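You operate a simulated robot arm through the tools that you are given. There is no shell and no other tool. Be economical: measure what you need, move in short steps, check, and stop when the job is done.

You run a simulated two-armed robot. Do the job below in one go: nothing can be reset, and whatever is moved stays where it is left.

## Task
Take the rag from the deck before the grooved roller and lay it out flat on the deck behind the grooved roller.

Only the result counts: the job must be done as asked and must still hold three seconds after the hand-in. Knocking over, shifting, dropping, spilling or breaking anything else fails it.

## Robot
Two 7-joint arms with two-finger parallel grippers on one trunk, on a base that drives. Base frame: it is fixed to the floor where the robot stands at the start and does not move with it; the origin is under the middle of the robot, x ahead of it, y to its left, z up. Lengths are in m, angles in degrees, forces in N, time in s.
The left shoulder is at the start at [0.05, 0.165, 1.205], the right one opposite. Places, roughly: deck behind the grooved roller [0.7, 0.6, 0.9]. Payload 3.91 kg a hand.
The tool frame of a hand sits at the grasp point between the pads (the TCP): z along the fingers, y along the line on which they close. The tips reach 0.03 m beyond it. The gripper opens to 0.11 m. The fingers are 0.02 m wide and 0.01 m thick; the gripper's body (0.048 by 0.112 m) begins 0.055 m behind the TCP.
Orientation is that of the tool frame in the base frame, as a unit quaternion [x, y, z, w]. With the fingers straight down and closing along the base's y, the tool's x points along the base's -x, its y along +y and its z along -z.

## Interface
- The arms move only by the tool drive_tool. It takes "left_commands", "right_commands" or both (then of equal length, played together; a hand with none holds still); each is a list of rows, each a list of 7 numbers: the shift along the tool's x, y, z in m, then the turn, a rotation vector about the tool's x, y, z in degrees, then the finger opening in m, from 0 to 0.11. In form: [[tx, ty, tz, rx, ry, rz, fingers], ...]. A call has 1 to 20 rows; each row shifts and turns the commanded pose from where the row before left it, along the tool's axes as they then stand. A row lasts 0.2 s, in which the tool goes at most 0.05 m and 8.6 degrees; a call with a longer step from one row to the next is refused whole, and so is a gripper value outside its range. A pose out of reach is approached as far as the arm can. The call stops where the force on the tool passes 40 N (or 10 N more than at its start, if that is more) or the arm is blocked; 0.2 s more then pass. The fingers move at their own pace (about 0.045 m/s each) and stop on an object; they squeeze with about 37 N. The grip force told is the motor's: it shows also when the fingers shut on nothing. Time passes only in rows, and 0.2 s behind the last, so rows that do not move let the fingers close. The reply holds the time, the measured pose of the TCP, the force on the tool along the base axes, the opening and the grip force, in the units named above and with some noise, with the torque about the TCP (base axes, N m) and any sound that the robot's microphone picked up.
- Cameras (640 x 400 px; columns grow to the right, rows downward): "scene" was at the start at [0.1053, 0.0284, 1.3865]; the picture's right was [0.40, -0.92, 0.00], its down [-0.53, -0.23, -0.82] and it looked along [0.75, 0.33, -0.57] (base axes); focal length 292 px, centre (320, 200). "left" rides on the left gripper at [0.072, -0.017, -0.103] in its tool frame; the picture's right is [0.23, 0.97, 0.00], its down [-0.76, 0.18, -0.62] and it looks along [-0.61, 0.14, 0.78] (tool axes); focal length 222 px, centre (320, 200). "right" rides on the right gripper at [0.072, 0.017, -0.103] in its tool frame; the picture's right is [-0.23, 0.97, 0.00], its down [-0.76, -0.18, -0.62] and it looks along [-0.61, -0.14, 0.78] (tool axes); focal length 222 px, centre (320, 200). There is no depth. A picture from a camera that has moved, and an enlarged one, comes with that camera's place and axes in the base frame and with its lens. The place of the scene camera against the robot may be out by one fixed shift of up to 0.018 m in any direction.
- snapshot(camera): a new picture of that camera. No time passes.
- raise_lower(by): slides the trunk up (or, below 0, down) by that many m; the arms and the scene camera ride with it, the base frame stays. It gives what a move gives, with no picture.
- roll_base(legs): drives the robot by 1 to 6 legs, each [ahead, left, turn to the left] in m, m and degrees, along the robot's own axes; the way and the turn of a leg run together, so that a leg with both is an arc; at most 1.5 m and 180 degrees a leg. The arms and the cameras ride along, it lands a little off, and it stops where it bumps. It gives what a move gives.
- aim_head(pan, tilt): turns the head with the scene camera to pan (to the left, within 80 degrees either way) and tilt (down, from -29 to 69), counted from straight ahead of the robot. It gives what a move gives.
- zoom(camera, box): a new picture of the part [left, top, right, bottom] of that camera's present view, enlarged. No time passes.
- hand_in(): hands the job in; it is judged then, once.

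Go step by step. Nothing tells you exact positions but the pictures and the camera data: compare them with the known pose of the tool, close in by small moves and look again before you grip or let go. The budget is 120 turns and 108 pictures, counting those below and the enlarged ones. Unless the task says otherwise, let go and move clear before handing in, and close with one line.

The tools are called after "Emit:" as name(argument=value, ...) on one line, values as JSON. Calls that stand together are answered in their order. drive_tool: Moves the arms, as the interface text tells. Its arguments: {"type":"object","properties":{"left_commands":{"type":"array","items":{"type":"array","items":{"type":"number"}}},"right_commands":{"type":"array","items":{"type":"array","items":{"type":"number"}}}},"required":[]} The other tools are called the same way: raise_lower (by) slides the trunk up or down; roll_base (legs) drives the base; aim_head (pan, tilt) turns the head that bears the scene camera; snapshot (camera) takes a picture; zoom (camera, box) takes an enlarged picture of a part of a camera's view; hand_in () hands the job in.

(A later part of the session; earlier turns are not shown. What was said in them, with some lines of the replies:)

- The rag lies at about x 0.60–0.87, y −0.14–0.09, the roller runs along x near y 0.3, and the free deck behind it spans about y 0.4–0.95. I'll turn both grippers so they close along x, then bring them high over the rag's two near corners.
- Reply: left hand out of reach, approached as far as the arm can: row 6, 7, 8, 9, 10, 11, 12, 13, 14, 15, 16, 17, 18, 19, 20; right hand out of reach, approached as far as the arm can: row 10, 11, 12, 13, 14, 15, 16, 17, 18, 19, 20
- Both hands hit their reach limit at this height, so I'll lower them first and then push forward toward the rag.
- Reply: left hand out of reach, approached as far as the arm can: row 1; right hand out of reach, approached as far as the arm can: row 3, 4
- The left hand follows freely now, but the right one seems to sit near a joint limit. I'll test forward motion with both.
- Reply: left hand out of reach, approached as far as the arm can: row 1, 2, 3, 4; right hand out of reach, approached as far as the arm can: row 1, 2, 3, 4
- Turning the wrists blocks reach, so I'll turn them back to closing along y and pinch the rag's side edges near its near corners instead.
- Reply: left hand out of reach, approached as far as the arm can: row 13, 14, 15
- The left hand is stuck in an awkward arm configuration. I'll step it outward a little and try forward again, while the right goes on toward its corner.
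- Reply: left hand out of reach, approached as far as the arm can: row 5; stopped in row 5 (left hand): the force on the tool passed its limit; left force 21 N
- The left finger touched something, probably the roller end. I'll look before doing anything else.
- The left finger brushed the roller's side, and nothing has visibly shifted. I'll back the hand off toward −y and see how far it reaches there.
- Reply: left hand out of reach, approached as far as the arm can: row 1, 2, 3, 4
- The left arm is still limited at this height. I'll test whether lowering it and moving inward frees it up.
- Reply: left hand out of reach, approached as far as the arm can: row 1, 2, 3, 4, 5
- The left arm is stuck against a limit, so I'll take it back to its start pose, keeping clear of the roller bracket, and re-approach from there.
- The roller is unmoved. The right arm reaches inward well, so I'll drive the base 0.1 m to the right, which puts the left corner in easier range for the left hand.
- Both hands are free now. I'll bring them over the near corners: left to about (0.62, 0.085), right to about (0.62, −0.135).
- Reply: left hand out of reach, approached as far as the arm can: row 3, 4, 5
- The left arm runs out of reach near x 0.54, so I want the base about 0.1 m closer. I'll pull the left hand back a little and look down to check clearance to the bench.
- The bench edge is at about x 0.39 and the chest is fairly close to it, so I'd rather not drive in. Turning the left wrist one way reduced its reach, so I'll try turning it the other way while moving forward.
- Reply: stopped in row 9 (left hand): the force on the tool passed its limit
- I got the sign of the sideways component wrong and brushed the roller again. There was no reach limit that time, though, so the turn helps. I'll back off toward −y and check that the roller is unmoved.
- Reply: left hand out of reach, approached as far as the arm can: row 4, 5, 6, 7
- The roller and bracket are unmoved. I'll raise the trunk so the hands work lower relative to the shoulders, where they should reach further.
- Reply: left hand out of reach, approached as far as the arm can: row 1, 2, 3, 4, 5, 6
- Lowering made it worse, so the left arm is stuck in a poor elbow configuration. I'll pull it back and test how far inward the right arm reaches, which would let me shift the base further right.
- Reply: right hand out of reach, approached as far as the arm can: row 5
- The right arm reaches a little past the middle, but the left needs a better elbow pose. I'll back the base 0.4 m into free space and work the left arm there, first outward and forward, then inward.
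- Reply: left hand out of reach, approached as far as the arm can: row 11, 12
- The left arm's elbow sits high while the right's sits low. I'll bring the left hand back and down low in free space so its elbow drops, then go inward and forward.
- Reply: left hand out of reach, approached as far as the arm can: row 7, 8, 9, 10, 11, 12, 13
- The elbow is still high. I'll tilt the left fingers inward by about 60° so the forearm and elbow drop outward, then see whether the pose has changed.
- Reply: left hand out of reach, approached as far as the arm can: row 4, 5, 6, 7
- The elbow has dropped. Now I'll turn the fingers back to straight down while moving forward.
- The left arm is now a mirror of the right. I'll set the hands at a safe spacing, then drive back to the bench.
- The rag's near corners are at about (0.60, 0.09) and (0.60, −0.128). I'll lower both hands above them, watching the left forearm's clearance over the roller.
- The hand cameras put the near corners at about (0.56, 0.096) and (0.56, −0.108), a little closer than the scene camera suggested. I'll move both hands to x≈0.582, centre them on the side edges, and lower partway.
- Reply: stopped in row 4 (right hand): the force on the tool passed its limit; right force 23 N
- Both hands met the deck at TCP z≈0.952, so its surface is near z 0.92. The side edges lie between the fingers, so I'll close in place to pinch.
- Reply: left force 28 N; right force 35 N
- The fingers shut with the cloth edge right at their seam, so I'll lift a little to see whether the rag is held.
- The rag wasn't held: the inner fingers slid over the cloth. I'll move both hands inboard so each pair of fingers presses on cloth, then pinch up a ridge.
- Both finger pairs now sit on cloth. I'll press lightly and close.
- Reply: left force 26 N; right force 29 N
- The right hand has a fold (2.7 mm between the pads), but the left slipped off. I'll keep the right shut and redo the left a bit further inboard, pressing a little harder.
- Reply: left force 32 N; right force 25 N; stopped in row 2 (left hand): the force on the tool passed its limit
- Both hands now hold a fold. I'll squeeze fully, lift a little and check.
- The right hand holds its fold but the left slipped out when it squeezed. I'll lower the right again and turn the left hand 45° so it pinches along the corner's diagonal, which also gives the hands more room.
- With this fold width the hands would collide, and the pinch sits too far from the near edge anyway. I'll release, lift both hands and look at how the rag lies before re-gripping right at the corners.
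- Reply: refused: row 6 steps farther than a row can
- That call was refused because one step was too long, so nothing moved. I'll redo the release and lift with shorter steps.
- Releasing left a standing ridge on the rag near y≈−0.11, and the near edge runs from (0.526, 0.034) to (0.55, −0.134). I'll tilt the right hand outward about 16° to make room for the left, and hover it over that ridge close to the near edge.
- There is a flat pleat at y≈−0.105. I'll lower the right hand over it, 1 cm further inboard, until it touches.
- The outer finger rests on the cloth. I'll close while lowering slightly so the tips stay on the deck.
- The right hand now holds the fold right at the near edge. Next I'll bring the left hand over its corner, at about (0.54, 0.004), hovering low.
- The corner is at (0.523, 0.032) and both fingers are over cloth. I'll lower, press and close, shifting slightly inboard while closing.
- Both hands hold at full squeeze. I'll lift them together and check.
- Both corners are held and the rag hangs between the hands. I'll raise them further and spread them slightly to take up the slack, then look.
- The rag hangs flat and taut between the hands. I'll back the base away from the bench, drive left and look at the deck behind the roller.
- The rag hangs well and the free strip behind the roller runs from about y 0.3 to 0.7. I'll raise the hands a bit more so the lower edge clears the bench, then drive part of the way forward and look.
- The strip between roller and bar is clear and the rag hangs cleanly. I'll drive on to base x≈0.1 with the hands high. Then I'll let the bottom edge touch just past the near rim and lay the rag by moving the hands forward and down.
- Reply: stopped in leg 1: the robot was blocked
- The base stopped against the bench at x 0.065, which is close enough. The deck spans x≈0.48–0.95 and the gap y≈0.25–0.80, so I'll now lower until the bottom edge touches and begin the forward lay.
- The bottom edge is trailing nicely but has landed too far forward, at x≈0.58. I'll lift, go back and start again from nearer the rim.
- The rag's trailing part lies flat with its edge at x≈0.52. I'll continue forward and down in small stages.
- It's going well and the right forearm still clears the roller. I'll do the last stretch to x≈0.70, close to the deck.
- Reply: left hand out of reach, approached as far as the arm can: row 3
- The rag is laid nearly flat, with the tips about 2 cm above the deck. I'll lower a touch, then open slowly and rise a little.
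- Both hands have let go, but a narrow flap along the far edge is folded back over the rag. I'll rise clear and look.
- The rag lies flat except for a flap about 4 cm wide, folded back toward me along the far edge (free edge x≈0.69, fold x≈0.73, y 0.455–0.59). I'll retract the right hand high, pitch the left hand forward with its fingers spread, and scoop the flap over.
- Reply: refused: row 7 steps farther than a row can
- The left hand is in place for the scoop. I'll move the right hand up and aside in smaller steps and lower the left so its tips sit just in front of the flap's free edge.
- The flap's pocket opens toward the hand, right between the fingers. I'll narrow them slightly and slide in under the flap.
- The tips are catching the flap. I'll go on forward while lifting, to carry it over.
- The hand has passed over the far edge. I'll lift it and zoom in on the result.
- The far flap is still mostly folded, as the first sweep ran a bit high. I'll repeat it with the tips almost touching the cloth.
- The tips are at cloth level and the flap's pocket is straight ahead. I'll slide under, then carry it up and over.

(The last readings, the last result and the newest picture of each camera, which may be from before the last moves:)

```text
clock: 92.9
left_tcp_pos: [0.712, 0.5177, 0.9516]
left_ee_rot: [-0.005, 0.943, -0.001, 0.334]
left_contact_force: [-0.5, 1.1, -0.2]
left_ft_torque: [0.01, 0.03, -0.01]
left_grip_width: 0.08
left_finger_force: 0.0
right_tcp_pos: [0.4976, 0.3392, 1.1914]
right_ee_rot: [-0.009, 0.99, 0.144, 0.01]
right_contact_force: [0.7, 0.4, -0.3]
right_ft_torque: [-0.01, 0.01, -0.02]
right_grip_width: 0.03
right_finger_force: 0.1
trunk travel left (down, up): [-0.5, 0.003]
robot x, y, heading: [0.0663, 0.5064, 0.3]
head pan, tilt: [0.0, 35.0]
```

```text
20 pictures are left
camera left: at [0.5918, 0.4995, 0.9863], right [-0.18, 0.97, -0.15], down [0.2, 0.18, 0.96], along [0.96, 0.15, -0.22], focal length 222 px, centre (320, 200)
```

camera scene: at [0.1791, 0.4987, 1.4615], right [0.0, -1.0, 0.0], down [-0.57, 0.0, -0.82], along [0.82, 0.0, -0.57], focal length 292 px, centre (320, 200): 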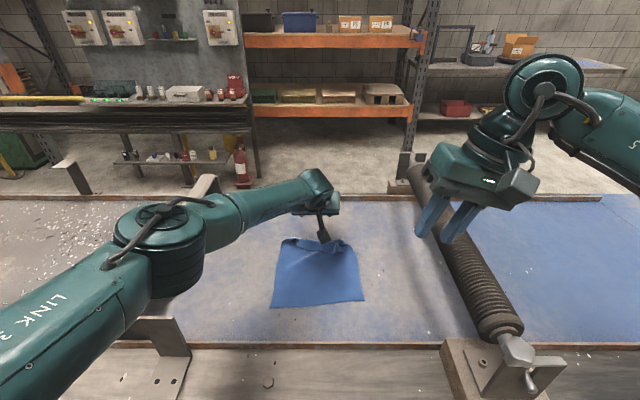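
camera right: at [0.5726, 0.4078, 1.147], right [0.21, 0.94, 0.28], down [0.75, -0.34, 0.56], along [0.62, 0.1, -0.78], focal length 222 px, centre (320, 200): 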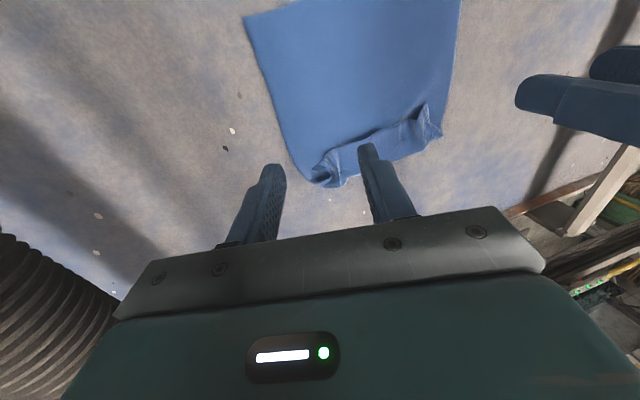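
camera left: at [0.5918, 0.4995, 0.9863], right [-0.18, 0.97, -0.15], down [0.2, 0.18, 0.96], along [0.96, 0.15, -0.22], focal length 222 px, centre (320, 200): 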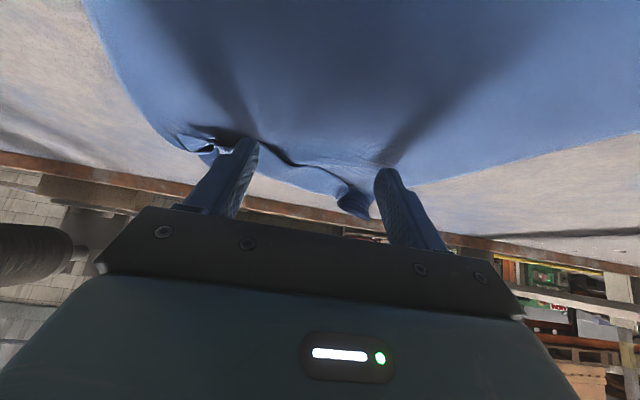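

The flap's free edge is just at the tips. I'll shift slightly right, narrow a bit, and push on before lifting.

Emit:
drive_tool(left_commands=[[0.008, -0.008, -0.0064, 0, 0, 0, 0.066], [0, -0.008, 0, 0, 0, 0, 0.066], [-0.0155, 0, 0.0127, 0, 0, 0, 0.066], [-0.0155, 0, 0.0127, 0, 0, 0, 0.066], [-0.0165, 0, 0.0115, 0, 0, 0, 0.066]])

Emit:
snapshot(camera="left")

```text
clock: 94.1
left_tcp_pos: [0.7625, 0.5047, 0.9535]
left_ee_rot: [-0.004, 0.942, -0.002, 0.334]
left_contact_force: [-0.5, -0.2, 0.4]
left_ft_torque: [-0.01, -0.02, -0.01]
left_grip_width: 0.0662
left_finger_force: 0.0
right_tcp_pos: [0.4979, 0.339, 1.1922]
right_ee_rot: [-0.009, 0.989, 0.145, 0.01]
right_contact_force: [-0.4, 0.5, 0.2]
right_ft_torque: [0.02, 0.0, -0.04]
right_grip_width: 0.0302
right_finger_force: 0.1
trunk travel left (down, up): [-0.5, 0.003]
robot x, y, heading: [0.0644, 0.5075, 0.3]
head pan, tilt: [0.0, 35.0]
```

```text
19 pictures are left
camera left: at [0.6409, 0.4854, 0.9875], right [-0.18, 0.97, -0.15], down [0.2, 0.18, 0.96], along [0.96, 0.15, -0.23], focal length 222 px, centre (320, 200)
```

left: 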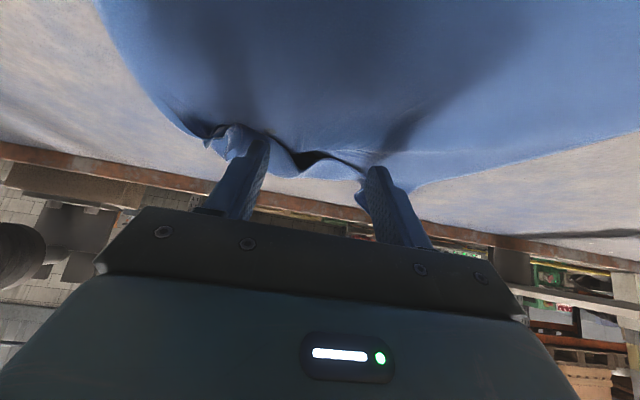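

Both fingers now push the flap up. I'll carry it forward with a gradual lift.

Emit:
drive_tool(left_commands=[[-0.018, 0, 0.0096, 0, 0, 0, 0.066], [-0.0205, 0, 0.0066, 0, 0, 0, 0.066], [-0.0231, 0, 0.0034, 0, 0, 0, 0.066], [-0.0231, 0, 0.0034, 0, 0, 0, 0.066]])

Emit:
zoom(camera="scene", box=[220, 190, 420, 315])

```text
clock: 95.1
left_tcp_pos: [0.7772, 0.5066, 0.9654]
left_ee_rot: [-0.005, 0.942, -0.001, 0.335]
left_contact_force: [0.1, 0.3, -0.1]
left_ft_torque: [0.02, 0.02, -0.02]
left_grip_width: 0.0659
left_finger_force: 0.1
left hand out of reach, approached as far as the arm can: row 1, 2, 3, 4
right_tcp_pos: [0.4977, 0.3376, 1.1918]
right_ee_rot: [-0.009, 0.99, 0.144, 0.01]
right_contact_force: [-0.9, 1.1, -0.3]
right_ft_torque: [0.0, -0.01, 0.0]
right_grip_width: 0.03
right_finger_force: 0.1
trunk travel left (down, up): [-0.5, 0.003]
robot x, y, heading: [0.0656, 0.5034, 0.3]
head pan, tilt: [0.0, 35.0]
```

```text
3.20 times, centred on (320, 252) of scene
camera zoom: at [0.1792, 0.4993, 1.4616], right [0.0, -1.0, 0.0], down [-0.57, 0.0, -0.82], along [0.82, 0.0, -0.57], focal length 936 px, centre (320, 32)
```

zoom: 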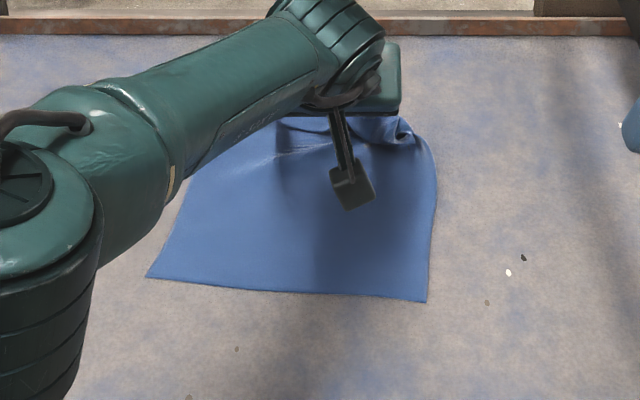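

The arm has reached its limit at this pitch. I'll pitch the fingers further up and forward, which both extends the reach and flips the flap.

Emit:
drive_tool(left_commands=[[-0.008, 0, 0.01, 0, -8, 0, 0.066], [-0.008, 0, 0.012, 0, -8, 0, 0.066], [-0.01, 0, 0.014, 0, -8, 0, 0.066], [-0.012, 0, 0.015, 0, -8, 0, 0.066], [-0.015, 0, 0.015, 0, 0, 0, 0.066]])

Emit:
drive_tool(left_commands=[[-0.04, 0, -0.01, 0, 8, 0, 0.066], [-0.04, 0, -0.02, 0, 8, 0, 0.066], [-0.03, 0, -0.03, 0, 8, 0, 0.066], [-0.01, 0.01, -0.04, 0, 8, 0, 0.066], [0, 0.02, -0.04, 0, 0, 0, 0.066], [0, 0.02, -0.04, 0, 0, 0, 0.066]])

Emit:
zoom(camera="scene", box=[220, 190, 420, 315])

```text
clock: 96.3
left_tcp_pos: [0.8138, 0.5156, 0.982]
left_ee_rot: [-0.005, 0.813, 0.002, 0.582]
left_contact_force: [-0.3, -0.3, -0.7]
left_ft_torque: [0.01, 0.0, 0.0]
left_grip_width: 0.066
left_finger_force: 0.0
left hand out of reach, approached as far as the arm can: row 2, 3, 4, 5
right_tcp_pos: [0.4983, 0.3387, 1.192]
right_ee_rot: [-0.009, 0.989, 0.144, 0.01]
right_contact_force: [0.1, -0.1, -0.1]
right_ft_torque: [-0.02, 0.0, -0.01]
right_grip_width: 0.0301
right_finger_force: 0.0
trunk travel left (down, up): [-0.5, 0.003]
robot x, y, heading: [0.0681, 0.5046, 0.5]
head pan, tilt: [0.0, 35.0]
```

```text
clock: 97.7
left_tcp_pos: [0.7371, 0.5674, 1.2079]
left_ee_rot: [-0.006, 0.942, -0.001, 0.335]
left_contact_force: [0.0, -0.7, 1.0]
left_ft_torque: [-0.01, -0.01, -0.02]
left_grip_width: 0.0661
left_finger_force: 0.0
right_tcp_pos: [0.4973, 0.3391, 1.193]
right_ee_rot: [-0.01, 0.99, 0.143, 0.011]
right_contact_force: [0.4, -0.3, 0.6]
right_ft_torque: [0.01, 0.02, 0.02]
right_grip_width: 0.0299
right_finger_force: 0.0
trunk travel left (down, up): [-0.5, 0.003]
robot x, y, heading: [0.0679, 0.5062, 0.3]
head pan, tilt: [0.0, 35.0]
```

```text
3.20 times, centred on (320, 252) of scene
camera zoom: at [0.1783, 0.4997, 1.4616], right [0.0, -1.0, 0.0], down [-0.57, 0.0, -0.82], along [0.82, 0.0, -0.57], focal length 936 px, centre (320, 32)
```

zoom: 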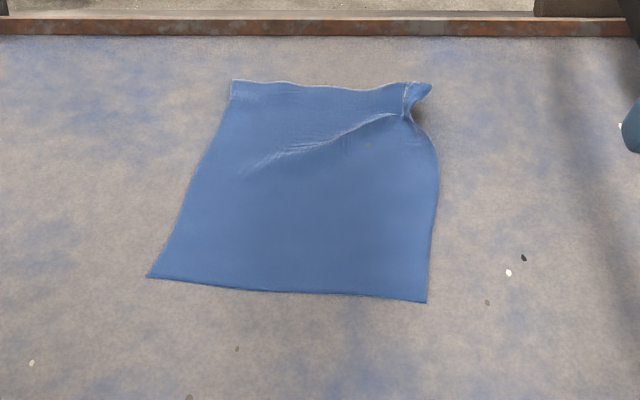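

The flap is unfolded and only a small pinched pleat remains at the far-right corner. That corner is out of reach, so I'll press the near part of the rag with spread fingers and drag the whole rag about 9 cm toward me.

Emit:
drive_tool(left_commands=[[0, 0, 0, 0, 7.86, 0, 0.09], [0, 0, 0, 0, 7.86, 0, 0.09], [0, 0, 0, 0, 7.86, 0, 0.09], [0, 0, 0, 0, 7.86, 0, 0.09], [0, 0, 0, 0, 7.86, 0, 0.09], [0.0153, -0.0078, 0.038, 0, 0, 0, 0.09], [0.0153, -0.0078, 0.038, 0, 0, 0, 0.09], [0.0153, -0.0078, 0.038, 0, 0, 0, 0.09], [0.0153, -0.0078, 0.038, 0, 0, 0, 0.09], [0.0153, -0.0078, 0.038, 0, 0, 0, 0.09], [0.0153, -0.0078, 0.038, 0, 0, 0, 0.09]])

Emit:
snapshot(camera="left")

```text
clock: 100.1
left_tcp_pos: [0.5974, 0.5189, 0.9795]
left_ee_rot: [-0.005, 1.0, -0.002, -0.001]
left_contact_force: [-1.3, 0.3, -0.1]
left_ft_torque: [0.04, -0.04, 0.0]
left_grip_width: 0.0901
left_finger_force: 0.1
left hand out of reach, approached as far as the arm can: row 4, 5
right_tcp_pos: [0.4976, 0.3398, 1.191]
right_ee_rot: [-0.009, 0.99, 0.144, 0.011]
right_contact_force: [0.4, -0.9, 0.7]
right_ft_torque: [0.02, 0.0, -0.01]
right_grip_width: 0.0301
right_finger_force: 0.0
trunk travel left (down, up): [-0.5, 0.003]
robot x, y, heading: [0.0686, 0.5033, 0.3]
head pan, tilt: [0.0, 35.0]
```

```text
16 pictures are left
camera left: at [0.526, 0.5019, 1.0833], right [-0.24, 0.97, 0.0], down [0.76, 0.19, 0.62], along [0.6, 0.14, -0.78], focal length 222 px, centre (320, 200)
```

left: 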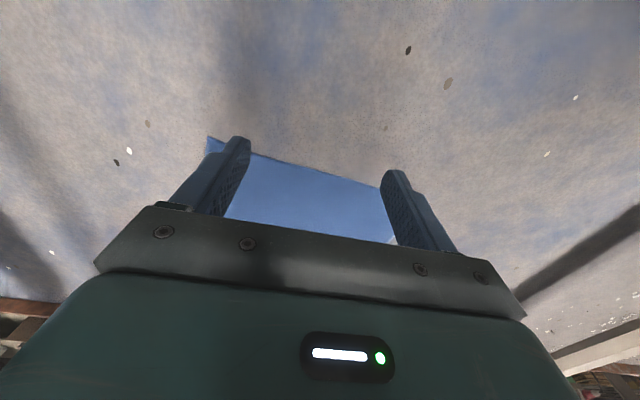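

The near edge is at x≈0.61–0.65. I'll move over the rag to x≈0.665, press lightly and drag it back.

Emit:
drive_tool(left_commands=[[-0.035, 0, 0, 0, 0, 0, 0.09], [-0.033, 0, 0, 0, 0, 0, 0.09], [0, 0, 0.015, 0, 0, 0, 0.09], [0, 0, 0.01, 0, 0, 0, 0.09], [0, 0, 0.005, 0, 0, 0, 0.09]])

```text
clock: 101.3
left_tcp_pos: [0.6647, 0.5198, 0.9521]
left_ee_rot: [-0.005, 1.0, -0.003, 0.0]
left_contact_force: [-1.7, -1.8, 14.6]
left_ft_torque: [0.7, 0.03, 0.09]
left_grip_width: 0.0891
left_finger_force: 0.1
right_tcp_pos: [0.4962, 0.3395, 1.193]
right_ee_rot: [-0.01, 0.989, 0.144, 0.011]
right_contact_force: [-0.1, -0.3, 0.1]
right_ft_torque: [0.01, 0.0, 0.01]
right_grip_width: 0.0302
right_finger_force: 0.1
trunk travel left (down, up): [-0.5, 0.003]
robot x, y, heading: [0.0674, 0.51, 0.3]
head pan, tilt: [0.0, 35.0]
```

Emit:
drive_tool(left_commands=[[0.015, 0, 0.001, 0, 0, 0, 0.09], [0.02, 0, 0, 0, 0, 0, 0.09], [0.02, 0, 0, 0, 0, 0, 0.09], [0.02, 0, 0, 0, 0, 0, 0.09], [0.015, 0, 0, 0, 0, 0, 0.09], [0, 0, -0.03, 0, 0, 0, 0.09], [0, 0, -0.04, 0, 0, 0, 0.09], [0.04, 0.02, -0.02, 0, 0, 0, 0.09], [0.045, 0.02, 0, 0, 0, 0, 0.09], [0.045, 0.02, 0, 0, 0, 0, 0.09]])

Emit:
zoom(camera="scene", box=[200, 190, 440, 340])

```text
clock: 103.5
left_tcp_pos: [0.4472, 0.5817, 1.0418]
left_ee_rot: [-0.007, 1.0, -0.002, -0.001]
left_contact_force: [-0.1, -0.5, 0.5]
left_ft_torque: [-0.01, 0.01, 0.01]
left_grip_width: 0.0898
left_finger_force: 0.0
right_tcp_pos: [0.496, 0.3402, 1.1924]
right_ee_rot: [-0.009, 0.99, 0.144, 0.011]
right_contact_force: [0.8, 0.6, -0.1]
right_ft_torque: [-0.02, -0.03, 0.01]
right_grip_width: 0.03
right_finger_force: 0.1
trunk travel left (down, up): [-0.5, 0.003]
robot x, y, heading: [0.0647, 0.5037, 0.5]
head pan, tilt: [0.0, 35.0]
```

```text
2.67 times, centred on (320, 265) of scene
camera zoom: at [0.1784, 0.4999, 1.4617], right [0.0, -1.0, 0.0], down [-0.57, 0.0, -0.82], along [0.82, 0.0, -0.57], focal length 780 px, centre (320, 27)
```

zoom: 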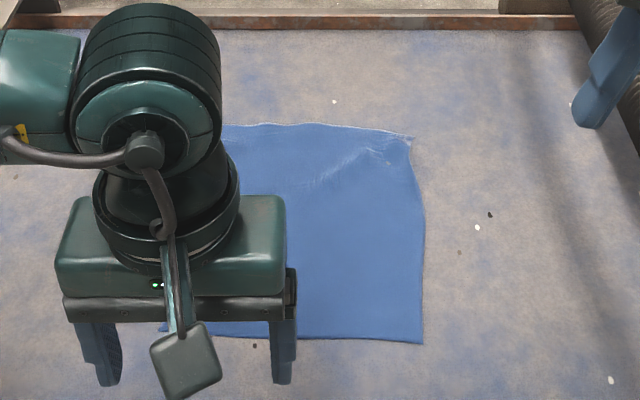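

The drag pulled the pleat nearly flat. I'll retract the left hand upward and look closely at the far-right corner.

Emit:
drive_tool(left_commands=[[0.01, 0, -0.045, 0, 0, 0, 0.05], [0.01, 0, -0.045, 0, 0, 0, 0.05], [0.02, 0.01, -0.04, 0, 0, 0, 0.05], [0.03, 0.02, -0.03, 0, 0, 0, 0.05], [0.03, 0.03, 0, 0, 0, 0, 0.05]])

Emit:
zoom(camera="scene", box=[240, 220, 400, 320])

Emit:
snapshot(camera="right")

```text
clock: 104.7
left_tcp_pos: [0.3474, 0.643, 1.1972]
left_ee_rot: [-0.005, 1.0, -0.003, 0.0]
left_contact_force: [-0.2, -0.5, 0.0]
left_ft_torque: [-0.04, 0.01, 0.02]
left_grip_width: 0.0501
left_finger_force: 0.0
right_tcp_pos: [0.4961, 0.3398, 1.1928]
right_ee_rot: [-0.009, 0.99, 0.143, 0.01]
right_contact_force: [0.0, 0.2, 0.9]
right_ft_torque: [-0.02, 0.05, 0.0]
right_grip_width: 0.0303
right_finger_force: 0.1
trunk travel left (down, up): [-0.5, 0.003]
robot x, y, heading: [0.0662, 0.5074, 0.2]
head pan, tilt: [0.0, 35.0]
```

```text
4.00 times, centred on (320, 270) of scene
camera zoom: at [0.1786, 0.5002, 1.4616], right [0.0, -1.0, 0.0], down [-0.57, 0.0, -0.82], along [0.82, 0.0, -0.57], focal length 1170 px, centre (320, -80)
```

zoom: 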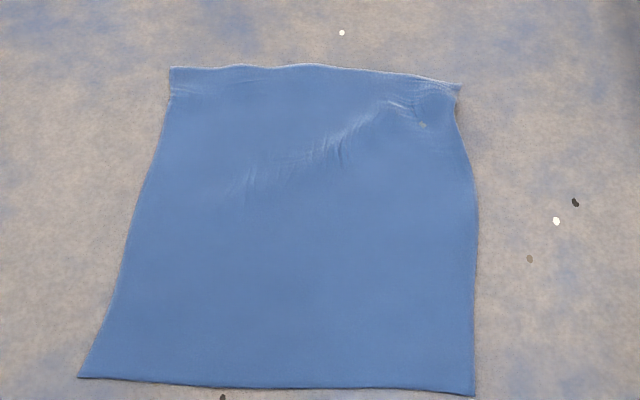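

```text
13 pictures are left
camera right: at [0.4223, 0.3256, 1.2957], right [0.21, 0.94, 0.28], down [0.75, -0.34, 0.56], along [0.62, 0.1, -0.78], focal length 222 px, centre (320, 200)
```

right: 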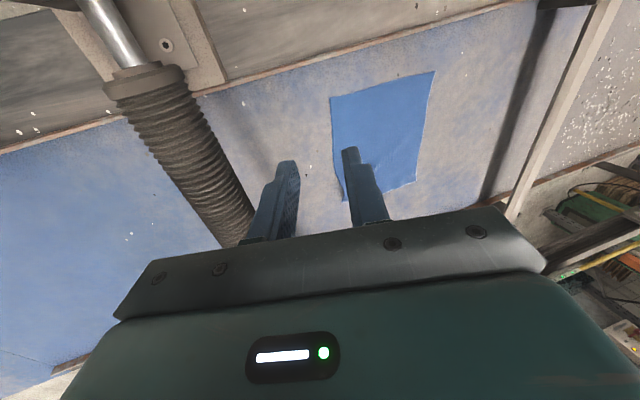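

The rag lies spread with only faint wrinkles. I'll zoom in once more on the far-right corner to see whether anything stands up.

Emit:
zoom(camera="scene", box=[300, 228, 372, 273])

Emit:
zoom(camera="right", box=[300, 60, 460, 220])

```text
8.89 times, centred on (336, 250) of scene
camera zoom: at [0.1786, 0.5002, 1.4616], right [0.0, -1.0, 0.0], down [-0.57, 0.0, -0.82], along [0.82, 0.0, -0.57], focal length 2599 px, centre (178, -249)
```

zoom: 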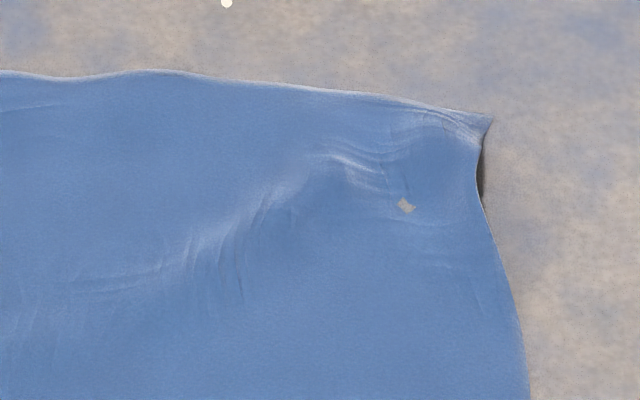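

```text
2.50 times, centred on (380, 140) of right
camera zoom: at [0.4223, 0.3256, 1.2957], right [0.21, 0.94, 0.28], down [0.75, -0.34, 0.56], along [0.62, 0.1, -0.78], focal length 555 px, centre (170, 350)
```

zoom: 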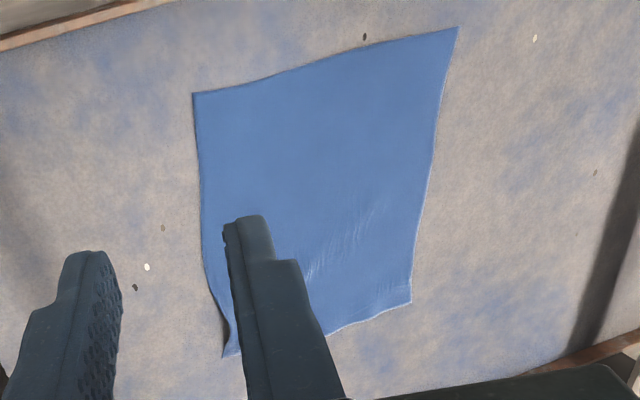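

The rag lies spread out flat on the deck between the roller and the bar. Only faint wrinkles and a slight curl at one corner are left, and both hands are clear, so I'm handing in.

Emit:
hand_in()

```text
The job is handed in.
```

I moved the rag over and laid it flat on the deck behind the grooved roller, with faint wrinkles and a small curl at one corner. The left gripper brushed the roller twice early on, but the pictures show it unmoved.
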